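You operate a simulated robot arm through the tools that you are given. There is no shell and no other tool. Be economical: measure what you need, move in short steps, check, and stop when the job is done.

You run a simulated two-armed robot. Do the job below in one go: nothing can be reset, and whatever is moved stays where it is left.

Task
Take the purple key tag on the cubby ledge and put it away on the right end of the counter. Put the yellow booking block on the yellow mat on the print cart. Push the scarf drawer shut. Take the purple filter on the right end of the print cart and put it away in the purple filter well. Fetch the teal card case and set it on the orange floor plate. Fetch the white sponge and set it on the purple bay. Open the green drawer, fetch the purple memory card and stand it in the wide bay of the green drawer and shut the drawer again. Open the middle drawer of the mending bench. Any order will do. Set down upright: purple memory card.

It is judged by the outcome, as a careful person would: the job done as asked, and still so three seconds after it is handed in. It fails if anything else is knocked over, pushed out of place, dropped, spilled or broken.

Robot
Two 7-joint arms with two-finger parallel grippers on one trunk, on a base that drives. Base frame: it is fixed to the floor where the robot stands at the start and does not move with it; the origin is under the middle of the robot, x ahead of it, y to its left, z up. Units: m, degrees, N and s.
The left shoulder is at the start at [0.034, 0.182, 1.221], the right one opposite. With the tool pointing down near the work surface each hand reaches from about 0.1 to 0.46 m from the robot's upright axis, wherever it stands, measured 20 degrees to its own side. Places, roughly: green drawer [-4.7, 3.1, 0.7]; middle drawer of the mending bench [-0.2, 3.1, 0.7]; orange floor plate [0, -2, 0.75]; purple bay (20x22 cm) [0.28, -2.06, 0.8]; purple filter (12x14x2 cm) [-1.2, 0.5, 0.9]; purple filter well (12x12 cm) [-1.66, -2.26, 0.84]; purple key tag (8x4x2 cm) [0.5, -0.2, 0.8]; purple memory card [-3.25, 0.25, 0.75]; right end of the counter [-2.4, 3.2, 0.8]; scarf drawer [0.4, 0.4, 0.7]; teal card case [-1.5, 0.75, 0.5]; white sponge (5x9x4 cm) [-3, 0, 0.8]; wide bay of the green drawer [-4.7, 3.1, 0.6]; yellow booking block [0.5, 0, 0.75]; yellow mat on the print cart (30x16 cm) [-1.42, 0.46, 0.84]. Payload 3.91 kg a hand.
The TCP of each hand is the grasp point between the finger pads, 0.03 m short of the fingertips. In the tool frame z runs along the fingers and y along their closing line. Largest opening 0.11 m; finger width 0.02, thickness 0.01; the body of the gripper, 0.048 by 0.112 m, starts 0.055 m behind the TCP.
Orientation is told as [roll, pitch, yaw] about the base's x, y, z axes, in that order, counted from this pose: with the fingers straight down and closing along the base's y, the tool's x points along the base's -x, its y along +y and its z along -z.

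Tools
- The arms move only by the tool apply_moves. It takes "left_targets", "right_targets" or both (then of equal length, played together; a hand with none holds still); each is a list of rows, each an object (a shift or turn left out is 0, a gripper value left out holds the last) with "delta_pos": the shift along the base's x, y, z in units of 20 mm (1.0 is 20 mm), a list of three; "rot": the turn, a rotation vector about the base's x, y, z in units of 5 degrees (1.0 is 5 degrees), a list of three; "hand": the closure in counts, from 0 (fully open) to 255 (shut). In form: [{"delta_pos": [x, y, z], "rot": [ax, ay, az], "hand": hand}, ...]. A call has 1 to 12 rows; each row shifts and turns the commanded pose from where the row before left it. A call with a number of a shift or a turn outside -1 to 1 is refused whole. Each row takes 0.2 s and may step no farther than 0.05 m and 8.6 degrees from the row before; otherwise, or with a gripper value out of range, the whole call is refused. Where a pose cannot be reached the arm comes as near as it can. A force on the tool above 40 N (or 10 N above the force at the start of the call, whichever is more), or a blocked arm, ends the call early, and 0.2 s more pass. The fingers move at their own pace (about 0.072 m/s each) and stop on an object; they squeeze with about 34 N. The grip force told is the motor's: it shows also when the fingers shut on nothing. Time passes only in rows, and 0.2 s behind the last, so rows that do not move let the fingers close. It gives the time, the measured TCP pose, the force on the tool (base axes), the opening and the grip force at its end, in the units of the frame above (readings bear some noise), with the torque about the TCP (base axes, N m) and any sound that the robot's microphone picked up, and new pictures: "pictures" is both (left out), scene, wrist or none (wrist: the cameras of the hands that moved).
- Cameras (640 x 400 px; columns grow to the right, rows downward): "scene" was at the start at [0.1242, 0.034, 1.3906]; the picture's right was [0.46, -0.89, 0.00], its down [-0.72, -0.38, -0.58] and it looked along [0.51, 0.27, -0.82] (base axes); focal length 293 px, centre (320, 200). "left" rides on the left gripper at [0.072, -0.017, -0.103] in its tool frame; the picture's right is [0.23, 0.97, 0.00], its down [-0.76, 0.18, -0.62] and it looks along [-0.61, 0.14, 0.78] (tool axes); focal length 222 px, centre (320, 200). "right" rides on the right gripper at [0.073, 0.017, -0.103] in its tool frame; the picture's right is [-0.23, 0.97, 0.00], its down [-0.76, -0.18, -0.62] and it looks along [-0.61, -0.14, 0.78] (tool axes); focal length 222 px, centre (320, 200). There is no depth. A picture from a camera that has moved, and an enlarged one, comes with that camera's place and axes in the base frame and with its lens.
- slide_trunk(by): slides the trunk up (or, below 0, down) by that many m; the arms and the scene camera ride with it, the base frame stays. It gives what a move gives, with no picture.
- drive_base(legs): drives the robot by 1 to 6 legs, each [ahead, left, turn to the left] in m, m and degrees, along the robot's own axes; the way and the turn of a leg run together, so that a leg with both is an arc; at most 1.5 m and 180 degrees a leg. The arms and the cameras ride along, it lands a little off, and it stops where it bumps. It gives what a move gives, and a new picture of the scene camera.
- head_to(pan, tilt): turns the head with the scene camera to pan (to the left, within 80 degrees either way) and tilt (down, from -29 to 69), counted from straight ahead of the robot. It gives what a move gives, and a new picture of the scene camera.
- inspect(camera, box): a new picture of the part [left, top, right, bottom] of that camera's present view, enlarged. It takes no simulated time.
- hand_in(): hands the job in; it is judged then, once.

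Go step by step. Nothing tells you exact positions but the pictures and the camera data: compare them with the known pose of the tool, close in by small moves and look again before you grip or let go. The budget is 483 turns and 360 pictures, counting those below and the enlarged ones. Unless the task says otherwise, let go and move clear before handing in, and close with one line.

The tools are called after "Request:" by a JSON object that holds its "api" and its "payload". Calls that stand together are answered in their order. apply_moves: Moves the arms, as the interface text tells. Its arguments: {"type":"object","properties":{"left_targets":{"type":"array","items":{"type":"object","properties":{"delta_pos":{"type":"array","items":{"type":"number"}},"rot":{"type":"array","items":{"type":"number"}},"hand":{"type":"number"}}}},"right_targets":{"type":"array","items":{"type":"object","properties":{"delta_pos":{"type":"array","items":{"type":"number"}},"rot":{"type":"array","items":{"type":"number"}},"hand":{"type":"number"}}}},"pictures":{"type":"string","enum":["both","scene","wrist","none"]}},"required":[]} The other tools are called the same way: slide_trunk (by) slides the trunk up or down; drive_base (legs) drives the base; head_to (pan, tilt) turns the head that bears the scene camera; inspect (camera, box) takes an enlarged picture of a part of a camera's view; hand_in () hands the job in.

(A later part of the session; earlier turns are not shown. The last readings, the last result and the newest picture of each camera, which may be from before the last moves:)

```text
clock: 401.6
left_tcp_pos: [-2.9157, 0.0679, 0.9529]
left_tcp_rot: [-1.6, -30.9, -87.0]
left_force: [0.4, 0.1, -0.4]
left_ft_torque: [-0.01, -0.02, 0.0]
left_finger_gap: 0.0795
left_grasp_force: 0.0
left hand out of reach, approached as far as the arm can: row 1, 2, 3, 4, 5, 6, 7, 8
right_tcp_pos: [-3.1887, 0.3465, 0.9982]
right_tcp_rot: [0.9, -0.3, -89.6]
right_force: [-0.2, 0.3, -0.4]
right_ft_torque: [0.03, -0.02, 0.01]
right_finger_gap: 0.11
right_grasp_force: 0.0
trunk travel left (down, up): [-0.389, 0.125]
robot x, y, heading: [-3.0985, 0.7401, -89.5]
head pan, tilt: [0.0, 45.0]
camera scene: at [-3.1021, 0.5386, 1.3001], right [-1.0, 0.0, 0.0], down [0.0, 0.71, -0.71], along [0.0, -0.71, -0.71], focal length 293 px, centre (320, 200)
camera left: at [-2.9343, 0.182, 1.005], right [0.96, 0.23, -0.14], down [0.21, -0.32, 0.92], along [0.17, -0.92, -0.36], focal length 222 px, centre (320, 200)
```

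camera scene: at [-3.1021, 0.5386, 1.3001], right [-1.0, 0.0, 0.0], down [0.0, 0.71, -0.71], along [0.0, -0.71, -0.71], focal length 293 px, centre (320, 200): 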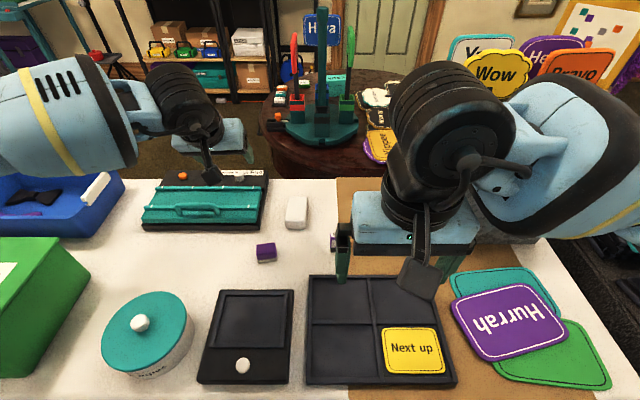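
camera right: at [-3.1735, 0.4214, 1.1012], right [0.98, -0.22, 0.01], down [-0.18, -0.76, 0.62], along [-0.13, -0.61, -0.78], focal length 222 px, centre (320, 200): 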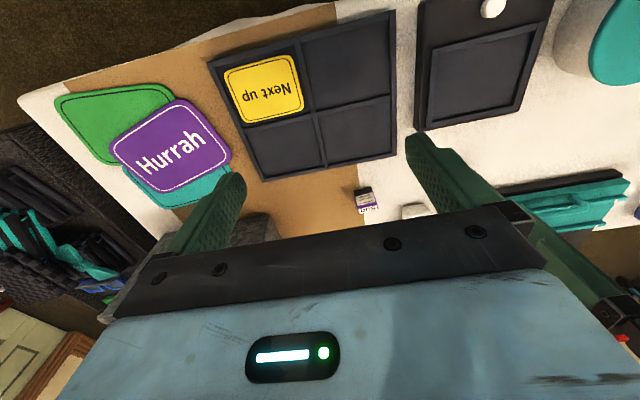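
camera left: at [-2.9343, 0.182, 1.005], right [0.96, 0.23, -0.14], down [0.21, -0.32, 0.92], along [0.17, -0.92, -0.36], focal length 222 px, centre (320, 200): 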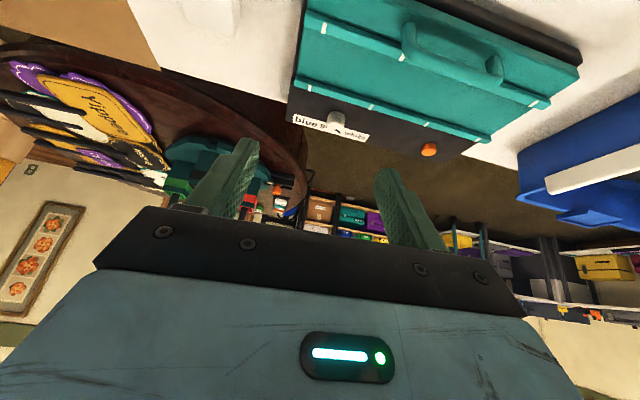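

The left arm needs the sponge further to its own side. I'll first get the card with the right hand (shift robot +x 0.1), then shift the other way for the sponge.

Request:
{"api": "apply_moves", "payload": {"left_targets": [{"delta_pos": [0, 1, 1]}, {"delta_pos": [0, 1, 1]}, {"delta_pos": [0, 1, 1]}, {"delta_pos": [0, 1, 0]}, {"delta_pos": [0, 1, 0]}, {"delta_pos": [0, 1, 0]}], "pictures": "none"}}

Request:
{"api": "drive_base", "payload": {"legs": [[0, 0.11, 0]]}}

Request:
{"api": "apply_moves", "payload": {"right_targets": [{"delta_pos": [-0.7, -1, 0], "hand": 70}, {"delta_pos": [-0.7, -1, 0]}, {"delta_pos": [-0.7, -1, 0]}, {"delta_pos": [-0.7, -1, 0]}, {"delta_pos": [-0.4, -1, 0]}, {"delta_pos": [0, -1, 0]}, {"delta_pos": [0, -1, -1]}, {"delta_pos": [0, -1, -1]}, {"delta_pos": [0, -1, -1]}], "pictures": "wrist"}}

```text
clock: 403.0
left_tcp_pos: [-2.9137, 0.1893, 1.0144]
left_tcp_rot: [-1.5, -31.0, -86.8]
left_force: [-0.3, -0.4, -0.5]
left_ft_torque: [0.02, -0.01, -0.01]
left_finger_gap: 0.0797
left_grasp_force: 0.1
right_tcp_pos: [-3.1872, 0.3488, 0.9986]
right_tcp_rot: [0.7, -0.3, -89.5]
right_force: [-0.3, -0.2, -0.6]
right_ft_torque: [0.01, -0.01, 0.01]
right_finger_gap: 0.1098
right_grasp_force: 0.1
trunk travel left (down, up): [-0.389, 0.125]
robot x, y, heading: [-3.1007, 0.7366, -89.9]
head pan, tilt: [0.0, 45.0]
```

```text
clock: 404.6
left_tcp_pos: [-2.8039, 0.1885, 1.014]
left_tcp_rot: [-1.5, -30.9, -86.9]
left_force: [-0.5, -0.3, -0.1]
left_ft_torque: [-0.05, -0.01, 0.01]
left_finger_gap: 0.0798
left_grasp_force: 0.1
right_tcp_pos: [-3.0785, 0.3468, 0.9982]
right_tcp_rot: [0.7, -0.2, -89.5]
right_force: [0.0, 0.2, -0.6]
right_ft_torque: [0.02, 0.0, 0.0]
right_finger_gap: 0.1102
right_grasp_force: 0.0
trunk travel left (down, up): [-0.389, 0.125]
robot x, y, heading: [-2.9903, 0.7381, -90.0]
head pan, tilt: [0.0, 45.0]
camera scene: at [-2.9924, 0.5388, 1.3001], right [-1.0, 0.0, 0.0], down [0.0, 0.71, -0.71], along [0.0, -0.71, -0.71], focal length 293 px, centre (320, 200)
```

scene: 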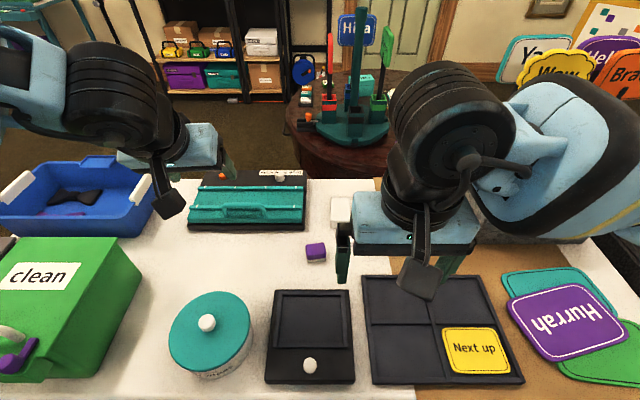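

```text
clock: 406.6
left_tcp_pos: [-2.8035, 0.188, 1.0146]
left_tcp_rot: [-1.6, -30.9, -87.0]
left_force: [-0.4, -1.0, -0.3]
left_ft_torque: [-0.01, -0.01, 0.0]
left_finger_gap: 0.0798
left_grasp_force: 0.1
right_tcp_pos: [-3.1438, 0.1671, 0.9382]
right_tcp_rot: [0.9, -0.2, -89.5]
right_force: [-0.1, -0.8, -0.7]
right_ft_torque: [0.02, 0.0, 0.02]
right_finger_gap: 0.0802
right_grasp_force: 0.1
trunk travel left (down, up): [-0.389, 0.125]
robot x, y, heading: [-2.9918, 0.7385, -90.0]
head pan, tilt: [0.0, 45.0]
camera right: at [-3.1277, 0.2411, 1.0402], right [0.98, -0.22, 0.01], down [-0.18, -0.76, 0.62], along [-0.13, -0.61, -0.78], focal length 222 px, centre (320, 200)
```

right: 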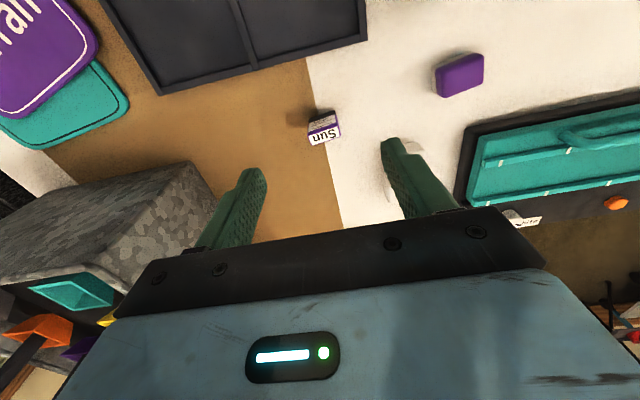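

Request:
{"api": "apply_moves", "payload": {"right_targets": [{"delta_pos": [0.1, -0.7, -1]}, {"delta_pos": [0, -0.7, -1]}, {"delta_pos": [0, 0, -1]}, {"delta_pos": [0, 0, -1]}, {"delta_pos": [0, 0, -1]}, {"delta_pos": [0, 0, -1]}], "pictures": "wrist"}}

```text
clock: 408.0
left_tcp_pos: [-2.8041, 0.1874, 1.0138]
left_tcp_rot: [-1.6, -30.9, -86.9]
left_force: [0.3, -0.5, -0.7]
left_ft_torque: [-0.02, 0.0, -0.01]
left_finger_gap: 0.0796
left_grasp_force: 0.1
right_tcp_pos: [-3.1415, 0.1397, 0.8187]
right_tcp_rot: [0.8, -0.3, -89.5]
right_force: [-0.2, -0.2, 0.4]
right_ft_torque: [-0.03, -0.01, -0.01]
right_finger_gap: 0.0797
right_grasp_force: 0.1
trunk travel left (down, up): [-0.389, 0.125]
robot x, y, heading: [-2.9907, 0.7405, -90.1]
head pan, tilt: [0.0, 45.0]
camera right: at [-3.1258, 0.2132, 0.9212], right [0.98, -0.22, 0.01], down [-0.18, -0.76, 0.62], along [-0.13, -0.61, -0.78], focal length 222 px, centre (320, 200)
```

right: 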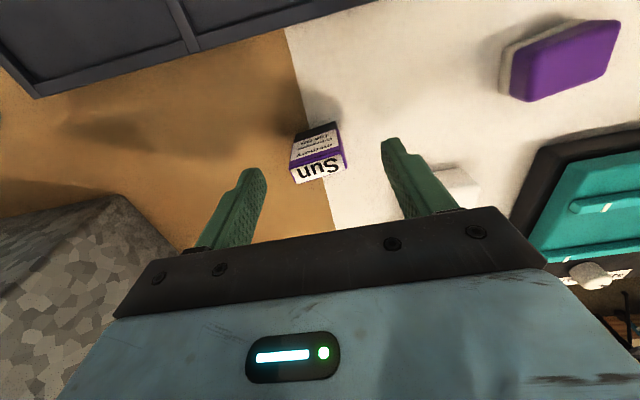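

Request:
{"api": "apply_moves", "payload": {"right_targets": [{"delta_pos": [0, 0, -1]}, {"delta_pos": [0, 0, -0.9]}, {"hand": 255}, {}, {}, {}], "pictures": "wrist"}}

```text
clock: 409.4
left_tcp_pos: [-2.8048, 0.1875, 1.0149]
left_tcp_rot: [-1.6, -30.9, -86.9]
left_force: [-0.2, -0.2, -0.1]
left_ft_torque: [-0.01, -0.01, 0.0]
left_finger_gap: 0.0794
left_grasp_force: 0.0
right_tcp_pos: [-3.1406, 0.1407, 0.7802]
right_tcp_rot: [0.8, -0.3, -89.4]
right_force: [-0.8, 0.1, 0.5]
right_ft_torque: [-0.01, 0.0, 0.01]
right_finger_gap: 0.038
right_grasp_force: 34.3
trunk travel left (down, up): [-0.389, 0.125]
robot x, y, heading: [-2.99, 0.7368, -90.0]
head pan, tilt: [0.0, 45.0]
camera right: at [-3.1258, 0.2136, 0.8837], right [0.98, -0.22, 0.01], down [-0.18, -0.76, 0.62], along [-0.13, -0.61, -0.78], focal length 222 px, centre (320, 200)
```

right: 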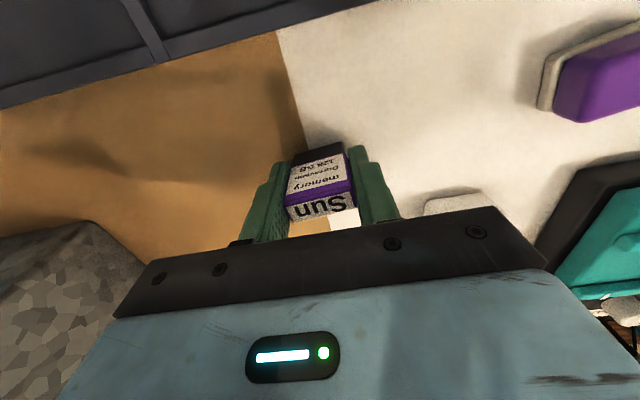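

Card gripped (38 mm). Lift straight up and tuck the right hand back.

Request:
{"api": "apply_moves", "payload": {"right_targets": [{"delta_pos": [0, 0, 0.3]}, {"delta_pos": [0, 0, 0.7]}, {"delta_pos": [0, 0, 1]}, {"delta_pos": [0, 0, 1]}, {"delta_pos": [0, 0, 1]}, {"delta_pos": [0, 0, 1]}, {"delta_pos": [0, 0, 1]}, {"delta_pos": [0, 0, 1]}, {"delta_pos": [0, 0, 1]}, {"delta_pos": [0, 0, 1]}, {"delta_pos": [0, 0, 1]}, {"delta_pos": [0, 1, 1]}], "pictures": "none"}}

Request:
{"api": "apply_moves", "payload": {"right_targets": [{"delta_pos": [0, 1, 1]}, {"delta_pos": [0, 1, 1]}, {"delta_pos": [0, 1, 1]}, {"delta_pos": [0, 1, 0]}, {"delta_pos": [0, 1, 0]}, {"delta_pos": [0, 1, 0]}, {"delta_pos": [0, 1, 0]}, {"delta_pos": [0, 1, 0]}, {"delta_pos": [0, 1, 0]}, {"delta_pos": [0, 1, 0]}, {"delta_pos": [0, 1, 0]}, {"delta_pos": [0, 1, 0]}], "pictures": "none"}}

Request:
{"api": "drive_base", "payload": {"legs": [[0, -0.27, 0]]}}

```text
clock: 412.0
left_tcp_pos: [-2.8043, 0.1876, 1.0154]
left_tcp_rot: [-1.6, -31.0, -86.9]
left_force: [-0.5, -0.1, 0.6]
left_ft_torque: [0.04, 0.03, -0.03]
left_finger_gap: 0.0799
left_grasp_force: 0.1
right_tcp_pos: [-3.1426, 0.1604, 1.0014]
right_tcp_rot: [0.8, -0.3, -89.4]
right_force: [0.2, 0.2, -0.9]
right_ft_torque: [-0.01, -0.01, 0.0]
right_finger_gap: 0.0375
right_grasp_force: 33.8
trunk travel left (down, up): [-0.389, 0.125]
robot x, y, heading: [-2.9909, 0.7392, -90.0]
head pan, tilt: [0.0, 45.0]
```

```text
clock: 414.6
left_tcp_pos: [-2.8038, 0.1893, 1.0148]
left_tcp_rot: [-1.6, -31.0, -86.9]
left_force: [-0.1, -0.6, -0.4]
left_ft_torque: [0.06, 0.02, -0.01]
left_finger_gap: 0.0799
left_grasp_force: 0.0
right_tcp_pos: [-3.1414, 0.3999, 1.0603]
right_tcp_rot: [0.7, -0.3, -89.4]
right_force: [0.0, 0.1, -0.5]
right_ft_torque: [-0.04, -0.03, 0.02]
right_finger_gap: 0.0373
right_grasp_force: 33.7
trunk travel left (down, up): [-0.389, 0.125]
robot x, y, heading: [-2.9919, 0.7371, -90.3]
head pan, tilt: [0.0, 45.0]
```

```text
clock: 417.6
left_tcp_pos: [-3.0732, 0.1882, 1.0142]
left_tcp_rot: [-1.6, -30.9, -86.8]
left_force: [0.1, -0.1, 0.2]
left_ft_torque: [0.0, 0.02, 0.0]
left_finger_gap: 0.0797
left_grasp_force: 0.1
right_tcp_pos: [-3.4118, 0.3983, 1.0605]
right_tcp_rot: [0.7, -0.4, -89.5]
right_force: [-0.2, 0.4, -0.4]
right_ft_torque: [-0.02, 0.01, -0.02]
right_finger_gap: 0.0372
right_grasp_force: 34.0
trunk travel left (down, up): [-0.389, 0.125]
robot x, y, heading: [-3.2608, 0.7363, -90.0]
head pan, tilt: [0.0, 45.0]
camera scene: at [-3.2626, 0.5384, 1.3001], right [-1.0, 0.0, 0.0], down [0.0, 0.71, -0.71], along [0.0, -0.71, -0.71], focal length 293 px, centre (320, 200)
```

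scene: 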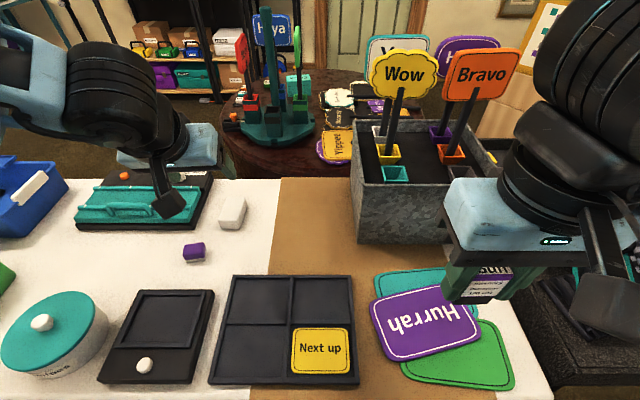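

Request:
{"api": "apply_moves", "payload": {"left_targets": [{"delta_pos": [0.2, -1, -1]}, {"delta_pos": [0.2, -1, -1]}, {"delta_pos": [0.2, -1, -1]}, {"delta_pos": [0.2, -1, -1]}, {"delta_pos": [0.2, -1, -1]}, {"delta_pos": [0.15, -1, -1]}, {"delta_pos": [0, -0.4, -1]}, {"delta_pos": [0, 0, -1]}, {"delta_pos": [0, 0, -1]}], "pictures": "wrist"}}

```text
clock: 419.6
left_tcp_pos: [-3.0447, 0.0636, 0.836]
left_tcp_rot: [-1.7, -31.0, -86.9]
left_force: [0.4, 0.6, 0.8]
left_ft_torque: [-0.01, 0.01, -0.02]
left_finger_gap: 0.0794
left_grasp_force: 0.1
left hand out of reach, approached as far as the arm can: row 9
right_tcp_pos: [-3.4103, 0.3985, 1.0608]
right_tcp_rot: [0.8, -0.3, -89.4]
right_force: [-0.3, -0.2, -0.2]
right_ft_torque: [-0.02, -0.01, 0.04]
right_finger_gap: 0.037
right_grasp_force: 34.2
trunk travel left (down, up): [-0.389, 0.125]
robot x, y, heading: [-3.2619, 0.7363, -89.9]
head pan, tilt: [0.0, 45.0]
camera left: at [-3.0667, 0.1773, 0.8875], right [0.96, 0.23, -0.14], down [0.21, -0.32, 0.92], along [0.17, -0.92, -0.36], focal length 222 px, centre (320, 200)
```

left: 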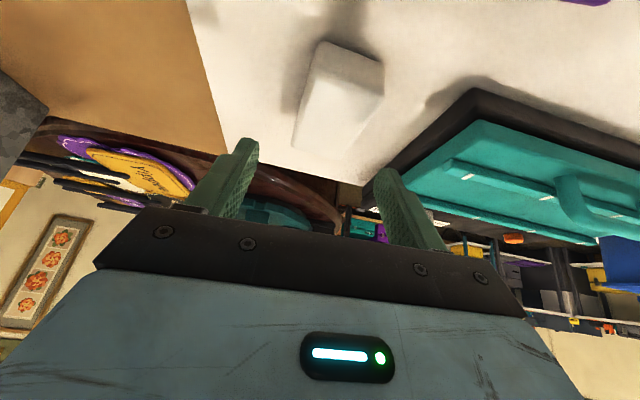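

Aligned. Lower with the trunk, then close on the sponge.

Request:
{"api": "slide_trunk", "payload": {"by": -0.055}}

Request:
{"api": "apply_moves", "payload": {"left_targets": [{"delta_pos": [0, 0, -0.2]}], "pictures": "wrist"}}

```text
clock: 420.5
left_tcp_pos: [-3.0473, 0.0643, 0.7814]
left_tcp_rot: [-1.6, -31.0, -86.8]
left_force: [-0.1, 0.0, 0.0]
left_ft_torque: [0.02, 0.01, -0.01]
left_finger_gap: 0.0799
left_grasp_force: 0.1
right_tcp_pos: [-3.4116, 0.399, 1.0055]
right_tcp_rot: [0.8, -0.3, -89.4]
right_force: [-0.5, -0.5, 0.3]
right_ft_torque: [0.03, 0.0, 0.02]
right_finger_gap: 0.0369
right_grasp_force: 34.4
trunk travel left (down, up): [-0.334, 0.18]
robot x, y, heading: [-3.2627, 0.7377, -89.8]
head pan, tilt: [0.0, 45.0]
```

```text
clock: 420.9
left_tcp_pos: [-3.0463, 0.0636, 0.7781]
left_tcp_rot: [-1.6, -31.0, -87.0]
left_force: [0.1, 0.2, 0.3]
left_ft_torque: [0.01, 0.0, -0.02]
left_finger_gap: 0.0797
left_grasp_force: 0.0
right_tcp_pos: [-3.4122, 0.3983, 1.0057]
right_tcp_rot: [0.8, -0.2, -89.4]
right_force: [-0.4, 0.0, -0.6]
right_ft_torque: [0.01, 0.02, -0.01]
right_finger_gap: 0.0371
right_grasp_force: 34.1
trunk travel left (down, up): [-0.334, 0.18]
robot x, y, heading: [-3.2614, 0.7378, -89.8]
head pan, tilt: [0.0, 45.0]
camera left: at [-3.0673, 0.1779, 0.8288], right [0.96, 0.23, -0.14], down [0.21, -0.32, 0.92], along [0.17, -0.92, -0.36], focal length 222 px, centre (320, 200)
```

left: 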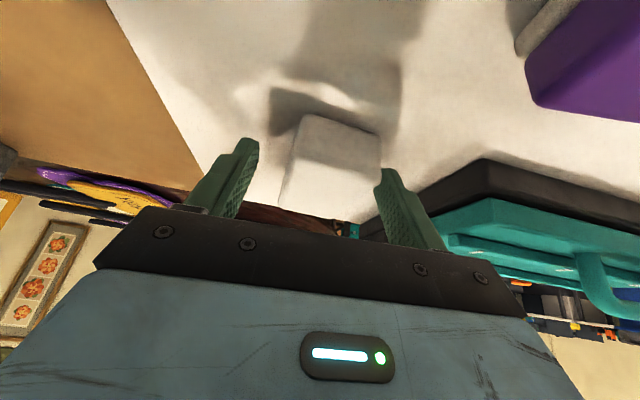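

Request:
{"api": "apply_moves", "payload": {"left_targets": [{"delta_pos": [0.4, 0, -0.2]}, {"hand": 255}, {}, {}, {}, {"delta_pos": [0, 0, 0.4]}, {"delta_pos": [0, 0, 0.8]}, {"delta_pos": [0, 0, 1]}, {"delta_pos": [0, 0, 1]}], "pictures": "wrist"}}

```text
clock: 422.9
left_tcp_pos: [-3.0378, 0.0646, 0.8367]
left_tcp_rot: [-1.5, -30.8, -86.9]
left_force: [0.4, -0.8, 0.0]
left_ft_torque: [-0.03, 0.03, 0.01]
left_finger_gap: 0.0507
left_grasp_force: 33.6
right_tcp_pos: [-3.4113, 0.399, 1.0062]
right_tcp_rot: [0.7, -0.2, -89.5]
right_force: [0.3, -0.6, -0.4]
right_ft_torque: [-0.01, -0.02, -0.01]
right_finger_gap: 0.037
right_grasp_force: 33.7
trunk travel left (down, up): [-0.334, 0.18]
robot x, y, heading: [-3.2606, 0.7409, -89.8]
head pan, tilt: [0.0, 45.0]
camera left: at [-3.0592, 0.1782, 0.8889], right [0.96, 0.23, -0.14], down [0.21, -0.32, 0.92], along [0.17, -0.92, -0.36], focal length 222 px, centre (320, 200)
```

left: 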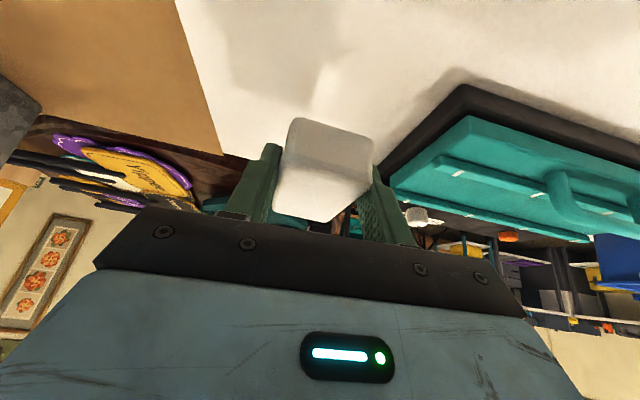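

Sponge is held too. Raise both, and return via the corridor to the table with the purple bay.

Request:
{"api": "apply_moves", "payload": {"left_targets": [{"delta_pos": [0, 0, 1]}, {"delta_pos": [0, 0, 1]}, {"delta_pos": [0, 1, 1]}, {"delta_pos": [0, 1, 1]}, {"delta_pos": [0, 1, 1]}, {"delta_pos": [0, 1, 0]}, {"delta_pos": [0, 1, 0]}], "pictures": "none"}}

Request:
{"api": "slide_trunk", "payload": {"by": 0.17}}

Request:
{"api": "drive_base", "payload": {"legs": [[-0.13, 0, 0], [0, 0.7, 0], [0, 0.66, 0], [0, 0, 90]]}}

```text
clock: 424.5
left_tcp_pos: [-3.0386, 0.1664, 0.9371]
left_tcp_rot: [-1.5, -31.0, -86.9]
left_force: [0.3, -0.2, -0.2]
left_ft_torque: [0.0, -0.01, 0.01]
left_finger_gap: 0.0501
left_grasp_force: 34.2
right_tcp_pos: [-3.4115, 0.4001, 1.0062]
right_tcp_rot: [0.8, -0.3, -89.5]
right_force: [0.6, 0.1, 0.1]
right_ft_torque: [0.03, -0.01, 0.03]
right_finger_gap: 0.0372
right_grasp_force: 34.2
trunk travel left (down, up): [-0.334, 0.18]
robot x, y, heading: [-3.2631, 0.7337, -89.7]
head pan, tilt: [0.0, 45.0]
```

```text
clock: 426.4
left_tcp_pos: [-3.0384, 0.1642, 1.1064]
left_tcp_rot: [-1.6, -30.7, -86.7]
left_force: [0.1, 0.2, -1.4]
left_ft_torque: [0.04, 0.01, 0.04]
left_finger_gap: 0.0498
left_grasp_force: 33.4
right_tcp_pos: [-3.4107, 0.3972, 1.1737]
right_tcp_rot: [0.7, -0.2, -89.6]
right_force: [-1.1, 0.6, -1.1]
right_ft_torque: [0.02, -0.01, -0.01]
right_finger_gap: 0.0371
right_grasp_force: 34.4
trunk travel left (down, up): [-0.504, 0.01]
robot x, y, heading: [-3.2599, 0.7383, -90.0]
head pan, tilt: [0.0, 45.0]
```

```text
clock: 443.5
left_tcp_pos: [-1.3335, 1.0893, 1.1068]
left_tcp_rot: [-1.6, -30.9, 2.9]
left_force: [0.6, -0.4, -0.6]
left_ft_torque: [0.01, 0.02, -0.02]
left_finger_gap: 0.0491
left_grasp_force: 34.2
right_tcp_pos: [-1.57, 0.7159, 1.1766]
right_tcp_rot: [0.7, -0.3, 0.2]
right_force: [-0.2, 0.3, -0.8]
right_ft_torque: [0.02, 0.01, 0.0]
right_finger_gap: 0.0371
right_grasp_force: 33.9
trunk travel left (down, up): [-0.504, 0.01]
robot x, y, heading: [-1.9079, 0.8679, -0.0]
head pan, tilt: [0.0, 45.0]
camera scene: at [-1.8043, 0.8682, 1.4366], right [0.0, -1.0, 0.0], down [-0.71, 0.0, -0.71], along [0.71, 0.0, -0.71], focal length 293 px, centre (320, 200)
```

scene: 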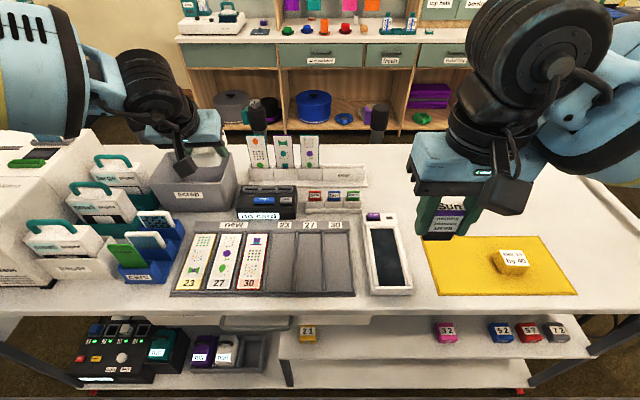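

Request:
{"api": "drive_base", "payload": {"legs": [[0, -1.0, 0], [0, -0.95, 0], [1.3, 0, 0], [0, 0, -90], [0, 0.5, 0]]}}

Request:
{"api": "head_to", "payload": {"pan": 20, "tilt": 35}}

```text
clock: 475.1
left_tcp_pos: [0.1016, -1.6273, 1.1064]
left_tcp_rot: [-1.6, -30.8, -85.7]
left_force: [0.3, 0.5, 0.1]
left_ft_torque: [0.0, 0.03, -0.05]
left_finger_gap: 0.0491
left_grasp_force: 34.2
right_tcp_pos: [-0.2753, -1.3996, 1.1761]
right_tcp_rot: [0.8, -0.2, -88.3]
right_force: [-0.2, 0.1, 0.3]
right_ft_torque: [-0.02, -0.02, 0.01]
right_finger_gap: 0.0372
right_grasp_force: 33.8
trunk travel left (down, up): [-0.504, 0.01]
robot x, y, heading: [-0.1294, -1.0563, -88.8]
head pan, tilt: [0.0, 45.0]
camera scene: at [-0.1311, -1.1621, 1.4366], right [-1.0, -0.02, 0.0], down [-0.02, 0.71, -0.71], along [0.02, -0.71, -0.71], focal length 293 px, centre (320, 200)
```

scene: 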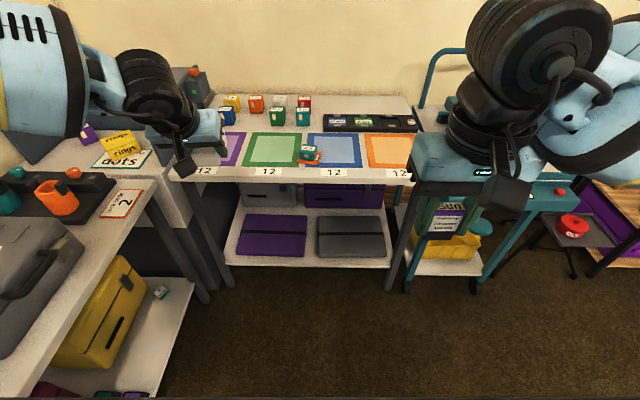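

```text
clock: 476.0
left_tcp_pos: [0.1024, -1.6261, 1.1081]
left_tcp_rot: [-1.6, -30.9, -85.7]
left_force: [-0.6, 0.3, -0.8]
left_ft_torque: [0.01, 0.01, 0.0]
left_finger_gap: 0.049
left_grasp_force: 34.2
right_tcp_pos: [-0.2753, -1.3994, 1.1761]
right_tcp_rot: [0.8, -0.2, -88.3]
right_force: [-0.4, 0.6, -0.6]
right_ft_torque: [-0.01, 0.02, 0.02]
right_finger_gap: 0.0373
right_grasp_force: 33.7
trunk travel left (down, up): [-0.504, 0.01]
robot x, y, heading: [-0.135, -1.0595, -88.8]
head pan, tilt: [20.0, 35.0]
camera scene: at [-0.1011, -1.163, 1.4514], right [-0.93, -0.36, 0.0], down [-0.21, 0.54, -0.82], along [0.3, -0.76, -0.57], focal length 293 px, centre (320, 200)
```

scene: 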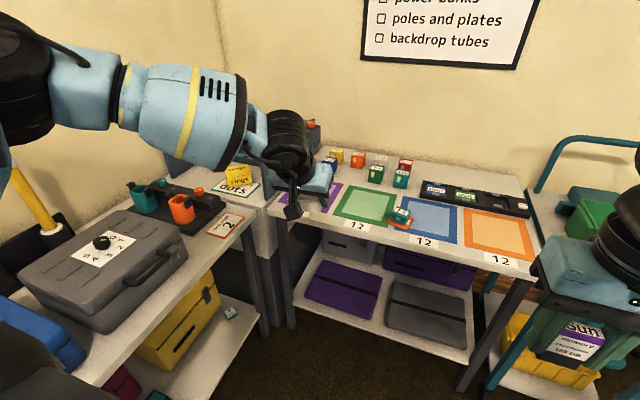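

Approach so the left hand comes over the purple bay's front-right portion.

Request:
{"api": "drive_base", "payload": {"legs": [[0.4, 0.08, -1.2]]}}

```text
clock: 478.5
left_tcp_pos: [0.1731, -2.0319, 1.1079]
left_tcp_rot: [-1.7, -31.0, -86.9]
left_force: [0.1, 0.0, 0.0]
left_ft_torque: [0.02, -0.01, -0.03]
left_finger_gap: 0.0487
left_grasp_force: 33.4
right_tcp_pos: [-0.1979, -1.7966, 1.176]
right_tcp_rot: [0.8, -0.3, -89.6]
right_force: [0.4, 0.5, -0.7]
right_ft_torque: [0.02, -0.01, 0.01]
right_finger_gap: 0.0369
right_grasp_force: 34.0
trunk travel left (down, up): [-0.504, 0.01]
robot x, y, heading: [-0.0504, -1.4618, -89.8]
head pan, tilt: [20.0, 35.0]
camera scene: at [-0.02, -1.5642, 1.4515], right [-0.94, -0.34, 0.0], down [-0.2, 0.54, -0.82], along [0.28, -0.77, -0.57], focal length 293 px, centre (320, 200)
```

scene: 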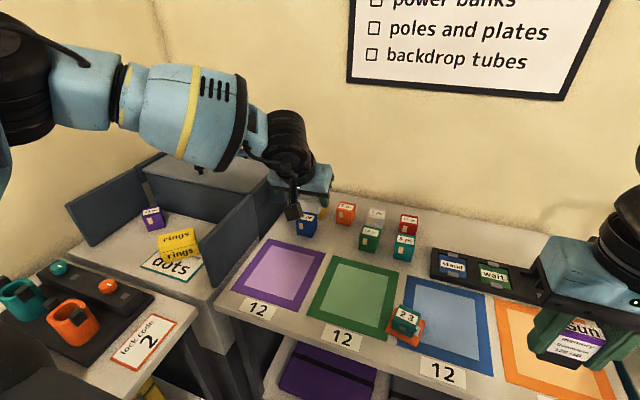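

Request:
{"api": "apply_moves", "payload": {"left_targets": [{"delta_pos": [1, -0.2, 0]}, {"delta_pos": [1, -0.2, 0]}, {"delta_pos": [1, -0.2, 0]}, {"delta_pos": [1, -0.2, 0]}, {"delta_pos": [0.6, -0.1, 0]}], "pictures": "none"}}

Request:
{"api": "slide_trunk", "payload": {"by": -0.2}}

Request:
{"api": "head_to", "payload": {"pan": 20, "tilt": 45}}

```text
clock: 479.7
left_tcp_pos: [0.2649, -2.0493, 1.1071]
left_tcp_rot: [-1.6, -31.0, -87.0]
left_force: [0.2, -0.4, 0.5]
left_ft_torque: [0.01, 0.02, -0.02]
left_finger_gap: 0.0491
left_grasp_force: 33.7
right_tcp_pos: [-0.1998, -1.7967, 1.175]
right_tcp_rot: [0.8, -0.3, -89.4]
right_force: [0.5, -0.3, -0.7]
right_ft_torque: [0.0, 0.0, -0.03]
right_finger_gap: 0.0372
right_grasp_force: 33.9
trunk travel left (down, up): [-0.504, 0.01]
robot x, y, heading: [-0.0498, -1.4591, -90.1]
head pan, tilt: [20.0, 35.0]
```

```text
clock: 481.9
left_tcp_pos: [0.266, -2.0507, 0.9071]
left_tcp_rot: [-1.6, -31.1, -87.0]
left_force: [0.0, -0.2, 0.5]
left_ft_torque: [0.05, 0.01, 0.01]
left_finger_gap: 0.049
left_grasp_force: 34.0
right_tcp_pos: [-0.1994, -1.7967, 0.9762]
right_tcp_rot: [0.9, -0.3, -89.6]
right_force: [-0.6, 0.4, -0.9]
right_ft_torque: [0.02, -0.01, 0.0]
right_finger_gap: 0.037
right_grasp_force: 34.3
trunk travel left (down, up): [-0.304, 0.21]
robot x, y, heading: [-0.0515, -1.454, -89.8]
head pan, tilt: [20.0, 35.0]
```

```text
clock: 482.6
left_tcp_pos: [0.2648, -2.0498, 0.9062]
left_tcp_rot: [-1.6, -31.0, -87.0]
left_force: [0.2, 0.7, -0.9]
left_ft_torque: [-0.01, -0.02, 0.02]
left_finger_gap: 0.0491
left_grasp_force: 34.2
right_tcp_pos: [-0.1998, -1.7962, 0.9754]
right_tcp_rot: [0.8, -0.3, -89.5]
right_force: [0.3, 0.5, -0.9]
right_ft_torque: [-0.01, 0.01, -0.03]
right_finger_gap: 0.0369
right_grasp_force: 33.8
trunk travel left (down, up): [-0.304, 0.21]
robot x, y, heading: [-0.0489, -1.4539, -90.0]
head pan, tilt: [20.0, 45.0]
camera scene: at [-0.0223, -1.6784, 1.2119], right [-0.94, -0.34, 0.0], down [-0.24, 0.66, -0.71], along [0.24, -0.66, -0.71], focal length 293 px, centre (320, 200)
```

scene: 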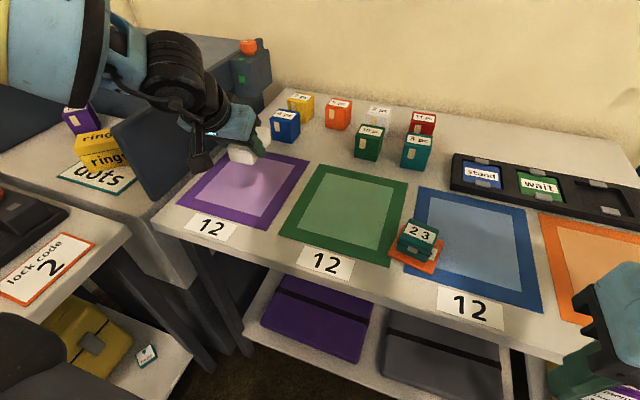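

Request:
{"api": "apply_moves", "payload": {"left_targets": [{"delta_pos": [0.1, -0.4, -1]}, {"delta_pos": [0, 0, -1]}, {"delta_pos": [0, 0, -0.6]}, {"delta_pos": [0, 0, -0.3]}, {"delta_pos": [0, 0, -0.3]}, {"delta_pos": [0, 0, -0.3]}, {"delta_pos": [0, 0, -0.3]}], "pictures": "wrist"}}

```text
clock: 484.2
left_tcp_pos: [0.2665, -2.0586, 0.8336]
left_tcp_rot: [-1.6, -31.3, -86.9]
left_force: [2.4, 4.2, 18.8]
left_ft_torque: [0.19, -0.51, 0.1]
left_finger_gap: 0.049
left_grasp_force: 34.5
right_tcp_pos: [-0.2002, -1.795, 0.9763]
right_tcp_rot: [0.9, -0.3, -89.5]
right_force: [-0.3, 0.4, -0.2]
right_ft_torque: [0.0, -0.04, 0.03]
right_finger_gap: 0.0372
right_grasp_force: 33.9
trunk travel left (down, up): [-0.304, 0.21]
robot x, y, heading: [-0.0515, -1.4575, -90.2]
head pan, tilt: [20.0, 45.0]
camera left: at [0.2462, -1.9441, 0.8854], right [0.96, 0.23, -0.14], down [0.21, -0.32, 0.92], along [0.17, -0.92, -0.36], focal length 222 px, centre (320, 200)
```

left: 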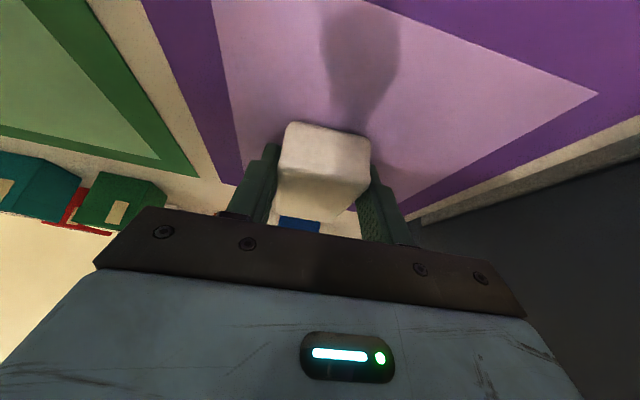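

Sponge is down within the purple bay. Release and retract.

Request:
{"api": "apply_moves", "payload": {"left_targets": [{"delta_pos": [0, 0, 0.1]}, {"hand": 100}, {}, {"delta_pos": [0, 0.3, 0.5]}, {"delta_pos": [0, 0.5, 0.85]}, {"delta_pos": [0, 0.5, 0.85]}, {"delta_pos": [0, 0.5, 0.85]}, {"delta_pos": [0, 0.5, 0.85]}, {"delta_pos": [0, 0.5, 0.85]}], "pictures": "scene"}}

```text
clock: 486.2
left_tcp_pos: [0.2679, -2.0009, 0.9281]
left_tcp_rot: [-1.7, -31.0, -86.9]
left_force: [-0.2, 0.3, 0.6]
left_ft_torque: [0.03, 0.0, -0.04]
left_finger_gap: 0.0669
left_grasp_force: 0.0
right_tcp_pos: [-0.2, -1.7961, 0.9765]
right_tcp_rot: [0.9, -0.2, -89.5]
right_force: [-0.4, 0.6, -0.2]
right_ft_torque: [0.0, -0.01, -0.01]
right_finger_gap: 0.0371
right_grasp_force: 33.9
trunk travel left (down, up): [-0.304, 0.21]
robot x, y, heading: [-0.0505, -1.4556, -89.8]
head pan, tilt: [20.0, 45.0]
camera scene: at [-0.0223, -1.6779, 1.2119], right [-0.94, -0.34, 0.0], down [-0.24, 0.66, -0.71], along [0.24, -0.66, -0.71], focal length 293 px, centre (320, 200)
```

scene: 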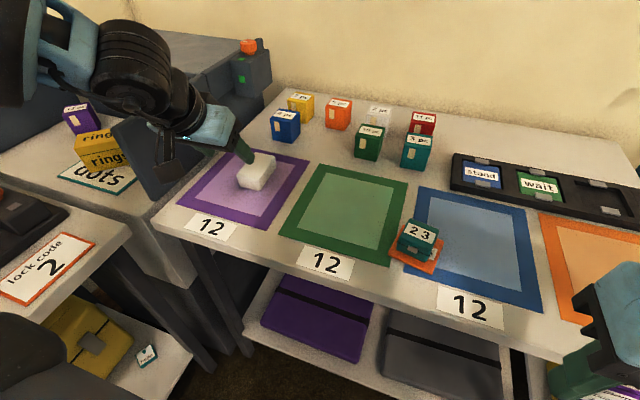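

Sponge set. Raise, back off and travel back through the corridor toward the green drawer side.

Request:
{"api": "slide_trunk", "payload": {"by": 0.2}}

Request:
{"api": "drive_base", "payload": {"legs": [[-0.43, 0, 0], [0, -0.55, 0], [0, 0, 90], [-1.28, 0, 0], [0, 1.0, 0]]}}

Request:
{"api": "drive_base", "payload": {"legs": [[0, 0.92, 0], [-0.7, 0, 0], [-0.7, 0, 0], [0, 0, 160]]}}

Request:
{"api": "head_to", "payload": {"pan": 0, "tilt": 20}}

```text
clock: 488.4
left_tcp_pos: [0.2677, -2.0029, 1.1268]
left_tcp_rot: [-1.6, -30.7, -86.9]
left_force: [-0.5, -0.5, 1.0]
left_ft_torque: [0.0, 0.03, 0.02]
left_finger_gap: 0.0669
left_grasp_force: 0.1
right_tcp_pos: [-0.1998, -1.7972, 1.1749]
right_tcp_rot: [0.7, 0.0, -89.6]
right_force: [0.0, 1.1, -0.4]
right_ft_torque: [-0.01, -0.01, -0.02]
right_finger_gap: 0.0373
right_grasp_force: 34.1
trunk travel left (down, up): [-0.504, 0.01]
robot x, y, heading: [-0.0537, -1.4622, -89.9]
head pan, tilt: [20.0, 45.0]
```

```text
clock: 514.5
left_tcp_pos: [-1.338, 0.2781, 1.1286]
left_tcp_rot: [-1.6, -31.1, 3.0]
left_force: [-0.9, -0.1, -0.6]
left_ft_torque: [0.03, 0.0, 0.0]
left_finger_gap: 0.0669
left_grasp_force: 0.0
right_tcp_pos: [-1.543, -0.1875, 1.1762]
right_tcp_rot: [0.7, -0.3, 0.5]
right_force: [-0.4, 0.4, -0.6]
right_ft_torque: [0.02, 0.04, -0.04]
right_finger_gap: 0.037
right_grasp_force: 34.2
trunk travel left (down, up): [-0.504, 0.01]
robot x, y, heading: [-1.8814, -0.0386, -0.1]
head pan, tilt: [20.0, 45.0]
camera scene: at [-1.7829, -0.0097, 1.4366], right [0.34, -0.94, 0.0], down [-0.66, -0.24, -0.71], along [0.66, 0.24, -0.71], focal length 293 px, centre (320, 200)
```

scene: 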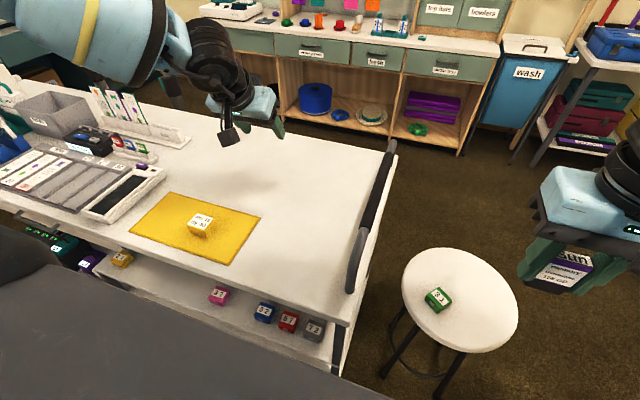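

```text
clock: 536.3
left_tcp_pos: [-3.9, 0.7917, 1.1287]
left_tcp_rot: [-1.8, -31.0, 162.5]
left_force: [0.2, 0.2, 0.3]
left_ft_torque: [-0.01, -0.01, -0.02]
left_finger_gap: 0.067
left_grasp_force: 0.0
right_tcp_pos: [-3.5446, 1.1555, 1.1755]
right_tcp_rot: [0.8, -0.4, 159.9]
right_force: [-0.9, -0.2, -0.6]
right_ft_torque: [-0.04, -0.02, 0.02]
right_finger_gap: 0.0371
right_grasp_force: 33.9
trunk travel left (down, up): [-0.504, 0.01]
robot x, y, heading: [-3.2831, 0.8927, 159.1]
head pan, tilt: [20.0, 45.0]
camera scene: at [-3.3841, 0.9056, 1.4366], right [0.01, 1.0, 0.0], down [0.71, -0.01, -0.71], along [-0.71, 0.01, -0.71], focal length 293 px, centre (320, 200)
```

scene: 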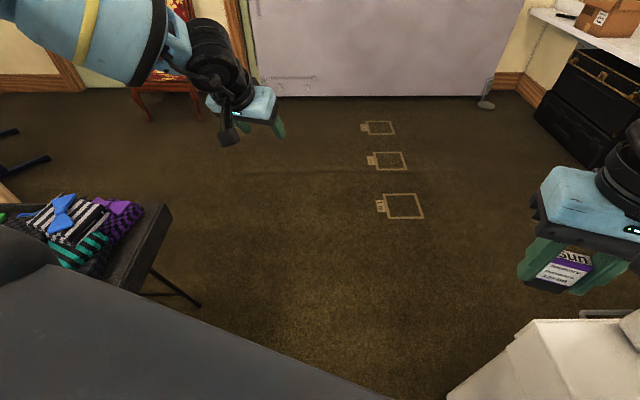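

```text
clock: 537.2
left_tcp_pos: [-3.9011, 0.7912, 1.1276]
left_tcp_rot: [-1.6, -31.0, 162.5]
left_force: [-0.2, 0.0, -0.3]
left_ft_torque: [-0.01, 0.03, -0.01]
left_finger_gap: 0.0672
left_grasp_force: 0.1
right_tcp_pos: [-3.543, 1.1547, 1.1758]
right_tcp_rot: [0.8, -0.3, 159.8]
right_force: [0.5, -0.6, 0.1]
right_ft_torque: [-0.03, -0.02, -0.01]
right_finger_gap: 0.0375
right_grasp_force: 33.8
trunk travel left (down, up): [-0.504, 0.01]
robot x, y, heading: [-3.2773, 0.8937, 159.4]
head pan, tilt: [0.0, 20.0]
camera scene: at [-3.3901, 0.9375, 1.4752], right [0.35, 0.94, 0.0], down [0.32, -0.12, -0.94], along [-0.88, 0.33, -0.34], focal length 293 px, centre (320, 200)
```

scene: 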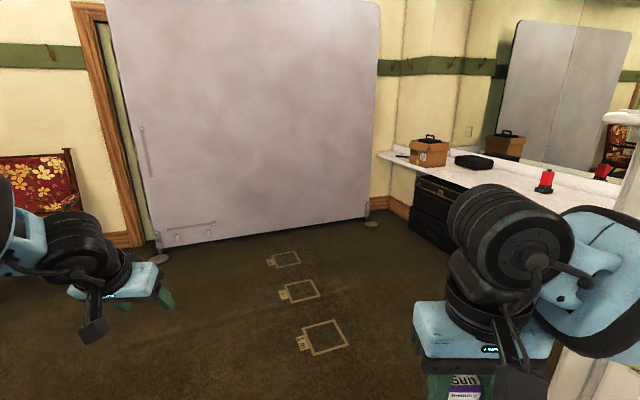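

Request:
{"api": "drive_base", "payload": {"legs": [[0.6, 0.15, 0], [0.3, 0, 0], [0, 0, -70]]}}

Request:
{"api": "head_to", "payload": {"pan": 0, "tilt": 25}}

```text
clock: 545.4
left_tcp_pos: [-4.4904, 1.617, 1.1278]
left_tcp_rot: [-1.6, -31.0, 93.0]
left_force: [0.6, 0.5, -0.4]
left_ft_torque: [0.0, -0.02, 0.01]
left_finger_gap: 0.0671
left_grasp_force: 0.1
right_tcp_pos: [-4.0251, 1.412, 1.1752]
right_tcp_rot: [0.8, -0.3, 90.4]
right_force: [-0.6, 0.1, -0.2]
right_ft_torque: [-0.02, 0.02, -0.02]
right_finger_gap: 0.0372
right_grasp_force: 33.6
trunk travel left (down, up): [-0.504, 0.01]
robot x, y, heading: [-4.175, 1.0703, 90.1]
head pan, tilt: [0.0, 20.0]
camera scene: at [-4.1758, 1.1901, 1.4753], right [1.0, 0.0, 0.0], down [0.0, -0.34, -0.94], along [0.0, 0.94, -0.34], focal length 293 px, centre (320, 200)
```

scene: 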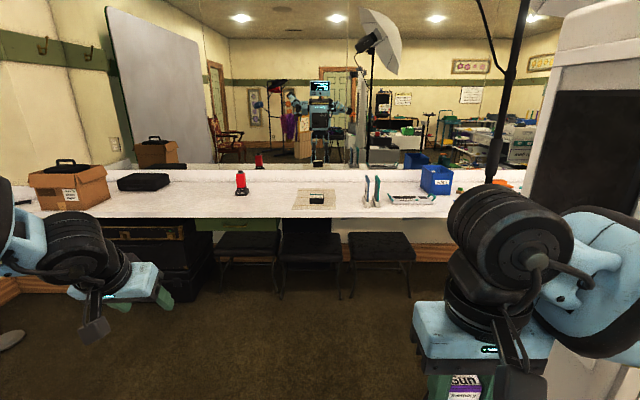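

```text
clock: 546.0
left_tcp_pos: [-4.4908, 1.6159, 1.1284]
left_tcp_rot: [-1.7, -31.0, 93.0]
left_force: [-0.2, 0.1, 0.4]
left_ft_torque: [0.01, 0.04, -0.04]
left_finger_gap: 0.0666
left_grasp_force: 0.1
right_tcp_pos: [-4.0236, 1.4115, 1.1778]
right_tcp_rot: [0.8, -0.4, 90.4]
right_force: [-0.1, 0.3, 0.0]
right_ft_torque: [-0.03, -0.01, -0.03]
right_finger_gap: 0.0373
right_grasp_force: 34.0
trunk travel left (down, up): [-0.504, 0.01]
robot x, y, heading: [-4.1736, 1.0746, 89.8]
head pan, tilt: [0.0, 25.0]
camera scene: at [-4.1757, 1.1891, 1.4672], right [1.0, 0.0, 0.0], down [0.0, -0.42, -0.91], along [0.0, 0.91, -0.42], focal length 293 px, centre (320, 200)
```

scene: 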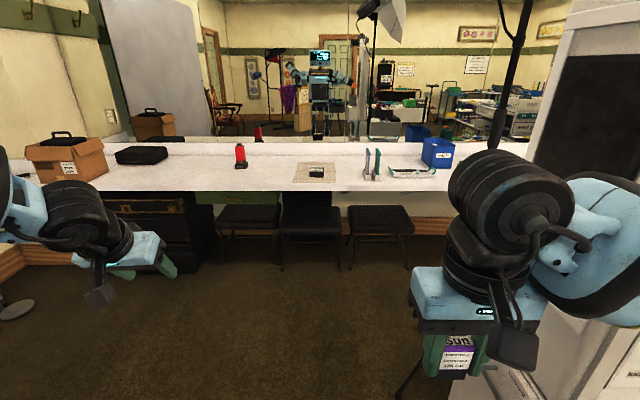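

Request:
{"api": "inspect", "payload": {"camera": "scene", "box": [110, 130, 350, 280]}}

```text
2.67 times, centred on (230, 205) of scene
camera zoom: at [-4.1757, 1.1891, 1.4672], right [1.0, 0.0, 0.0], down [0.0, -0.42, -0.91], along [0.0, 0.91, -0.42], focal length 780 px, centre (560, 187)
```

zoom: 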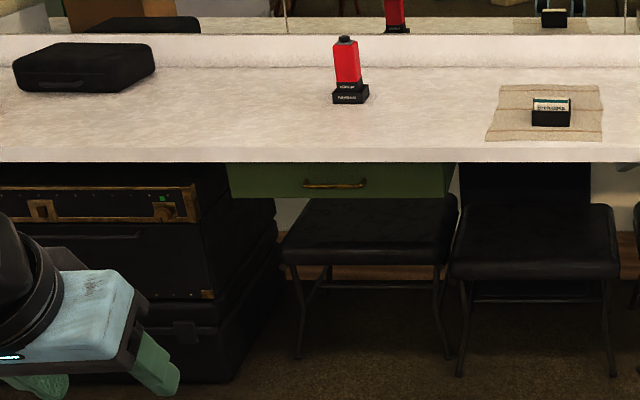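

The green drawer with brass handle is at about (-4.69, 2.82, 0.72). I'll position and turn the left hand so fingers point forward with vertical closing.

Request:
{"api": "drive_base", "payload": {"legs": [[0.7, 0.44, 0]]}}

Request:
{"api": "apply_moves", "payload": {"left_targets": [{"rot": [0.566, -1, 0.566], "delta_pos": [0, -0.5, -0.5]}, {"rot": [0.566, -1, 0.566], "delta_pos": [0, -0.5, -0.5]}, {"rot": [0.566, -1, 0.566], "delta_pos": [0, -0.5, -0.5]}, {"rot": [0.566, -1, 0.566], "delta_pos": [0, -0.5, -0.5]}, {"rot": [0.566, -1, 0.566], "delta_pos": [0, -0.5, -0.5]}, {"rot": [0.566, -1, 0.566], "delta_pos": [0, -0.5, -0.5]}, {"rot": [0.566, -1, 0.566]}, {"rot": [0.566, -1, 0.566]}, {"rot": [0.566, -1, 0.566]}, {"rot": [0.566, -1, 0.566]}, {"rot": [0.566, -1, 0.566]}, {"rot": [0.566, -1, 0.566]}], "pictures": "none"}}

Request:
{"api": "apply_moves", "payload": {"left_targets": [{"rot": [0.566, -1, 0.566]}, {"rot": [0.566, -1, 0.566]}, {"rot": [0.566, -1, 0.566]}, {"rot": [0.566, -1, 0.566]}], "pictures": "none"}}

```text
clock: 550.5
left_tcp_pos: [-4.9295, 2.3296, 1.1289]
left_tcp_rot: [-1.6, -31.0, 93.1]
left_force: [1.2, -0.3, 0.3]
left_ft_torque: [0.0, 0.0, -0.03]
left_finger_gap: 0.0667
left_grasp_force: 0.1
right_tcp_pos: [-4.4637, 2.123, 1.1753]
right_tcp_rot: [0.8, -0.3, 90.4]
right_force: [-0.9, 0.8, -1.3]
right_ft_torque: [0.01, 0.02, -0.02]
right_finger_gap: 0.037
right_grasp_force: 33.9
trunk travel left (down, up): [-0.504, 0.01]
robot x, y, heading: [-4.6153, 1.7816, 89.9]
head pan, tilt: [0.0, 25.0]
camera scene: at [-4.6146, 1.9012, 1.4672], right [1.0, 0.0, 0.0], down [0.0, -0.42, -0.91], along [0.0, 0.91, -0.42], focal length 293 px, centre (320, 200)
```

scene: 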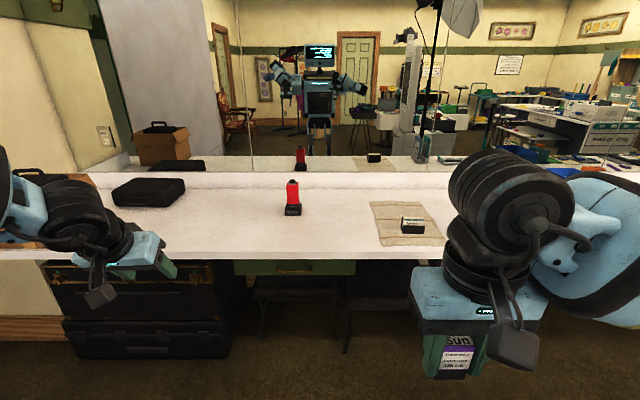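

```text
clock: 553.1
left_tcp_pos: [-4.9684, 2.274, 1.1813]
left_tcp_rot: [-74.9, -17.0, 165.7]
left_force: [0.0, 0.9, -0.8]
left_ft_torque: [-0.02, 0.0, 0.03]
left_finger_gap: 0.0668
left_grasp_force: 0.0
left hand out of reach, approached as far as the arm can: row 9, 10, 11, 12
right_tcp_pos: [-4.4633, 2.1224, 1.1758]
right_tcp_rot: [0.8, -0.4, 90.2]
right_force: [0.5, -0.8, -0.4]
right_ft_torque: [-0.01, -0.01, 0.01]
right_finger_gap: 0.0372
right_grasp_force: 34.2
trunk travel left (down, up): [-0.504, 0.01]
robot x, y, heading: [-4.6161, 1.7863, 89.9]
head pan, tilt: [0.0, 25.0]
```

```text
clock: 554.1
left_tcp_pos: [-5.0013, 2.2625, 1.2962]
left_tcp_rot: [-88.7, 1.4, 179.2]
left_force: [0.5, -1.0, -1.1]
left_ft_torque: [0.0, -0.01, 0.02]
left_finger_gap: 0.0671
left_grasp_force: 0.1
left hand out of reach, approached as far as the arm can: row 1, 2, 3, 4
right_tcp_pos: [-4.4632, 2.123, 1.1763]
right_tcp_rot: [0.8, -0.2, 90.3]
right_force: [-0.5, 0.5, -0.3]
right_ft_torque: [0.03, -0.02, 0.01]
right_finger_gap: 0.037
right_grasp_force: 34.1
trunk travel left (down, up): [-0.504, 0.01]
robot x, y, heading: [-4.6143, 1.7855, 89.9]
head pan, tilt: [0.0, 25.0]
```

Request:
{"api": "slide_trunk", "payload": {"by": -0.33}}

Request:
{"api": "apply_moves", "payload": {"left_targets": [{"delta_pos": [1, 0, -1]}, {"delta_pos": [1, 0, -1]}, {"delta_pos": [1, 0, -1]}, {"delta_pos": [1, 0, -1]}, {"delta_pos": [1, 0, -1]}, {"delta_pos": [1, 0, -1]}, {"delta_pos": [1, 0, -1]}, {"delta_pos": [1, 0, -1]}, {"delta_pos": [1, 0, -1]}, {"delta_pos": [1, 0, -1]}, {"delta_pos": [1, 0, -1]}, {"delta_pos": [1, 0, -1]}], "pictures": "none"}}

Request:
{"api": "head_to", "payload": {"pan": 0, "tilt": 40}}

```text
clock: 556.5
left_tcp_pos: [-5.0013, 2.2868, 0.9728]
left_tcp_rot: [-83.0, 1.2, 179.5]
left_force: [-0.5, -0.1, -0.1]
left_ft_torque: [-0.01, 0.0, -0.02]
left_finger_gap: 0.0671
left_grasp_force: 0.1
right_tcp_pos: [-4.4626, 2.1275, 0.8903]
right_tcp_rot: [0.5, 0.0, 89.9]
right_force: [0.9, 4.0, -10.1]
right_ft_torque: [0.54, -0.03, 0.04]
right_finger_gap: 0.0372
right_grasp_force: 34.2
trunk travel left (down, up): [-0.222, 0.292]
robot x, y, heading: [-4.6164, 1.7875, 89.7]
head pan, tilt: [0.0, 25.0]
stopped: the force on the tool passed its limit at 61 N (the readings are from after the stop); the commanded pose is now the measured one
```

```text
clock: 558.6
left_tcp_pos: [-4.8968, 2.3121, 0.8149]
left_tcp_rot: [-85.2, -7.3, 179.7]
left_force: [0.2, -0.4, 0.4]
left_ft_torque: [0.03, -0.02, 0.01]
left_finger_gap: 0.067
left_grasp_force: 0.0
left hand out of reach, approached as far as the arm can: row 1, 2, 3, 4, 5, 7, 8, 9, 10
right_tcp_pos: [-4.4623, 2.1284, 0.8901]
right_tcp_rot: [0.4, -0.1, 89.9]
right_force: [0.6, 4.5, -6.0]
right_ft_torque: [0.03, 0.01, 0.06]
right_finger_gap: 0.037
right_grasp_force: 34.7
trunk travel left (down, up): [-0.222, 0.292]
robot x, y, heading: [-4.6142, 1.7871, 90.0]
head pan, tilt: [0.0, 25.0]
stopped in row 10 (left hand): the arm was blocked; the commanded pose is now the measured one
```

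```text
clock: 559.4
left_tcp_pos: [-4.8963, 2.3124, 0.8127]
left_tcp_rot: [-85.1, -7.3, 179.7]
left_force: [-0.4, 0.7, 0.3]
left_ft_torque: [0.01, -0.02, 0.02]
left_finger_gap: 0.0671
left_grasp_force: 0.2
right_tcp_pos: [-4.4625, 2.1272, 0.8893]
right_tcp_rot: [0.3, 0.1, 89.9]
right_force: [1.6, 7.2, -7.9]
right_ft_torque: [-0.17, 0.03, -0.02]
right_finger_gap: 0.0374
right_grasp_force: 33.9
trunk travel left (down, up): [-0.222, 0.292]
robot x, y, heading: [-4.6154, 1.7857, 89.9]
head pan, tilt: [0.0, 40.0]
camera scene: at [-4.6148, 2.0387, 1.1346], right [1.0, 0.0, 0.0], down [0.0, -0.64, -0.77], along [0.0, 0.77, -0.64], focal length 293 px, centre (320, 200)
```

scene: 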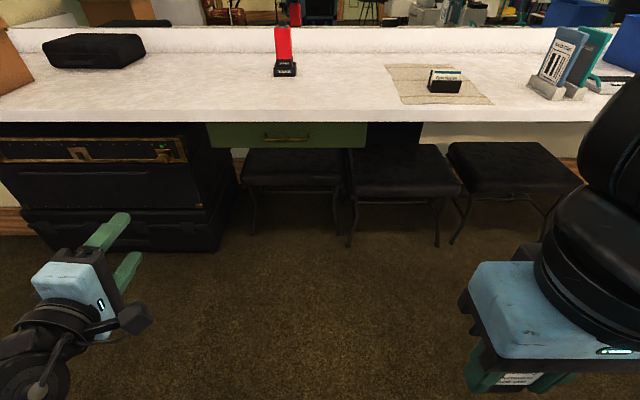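

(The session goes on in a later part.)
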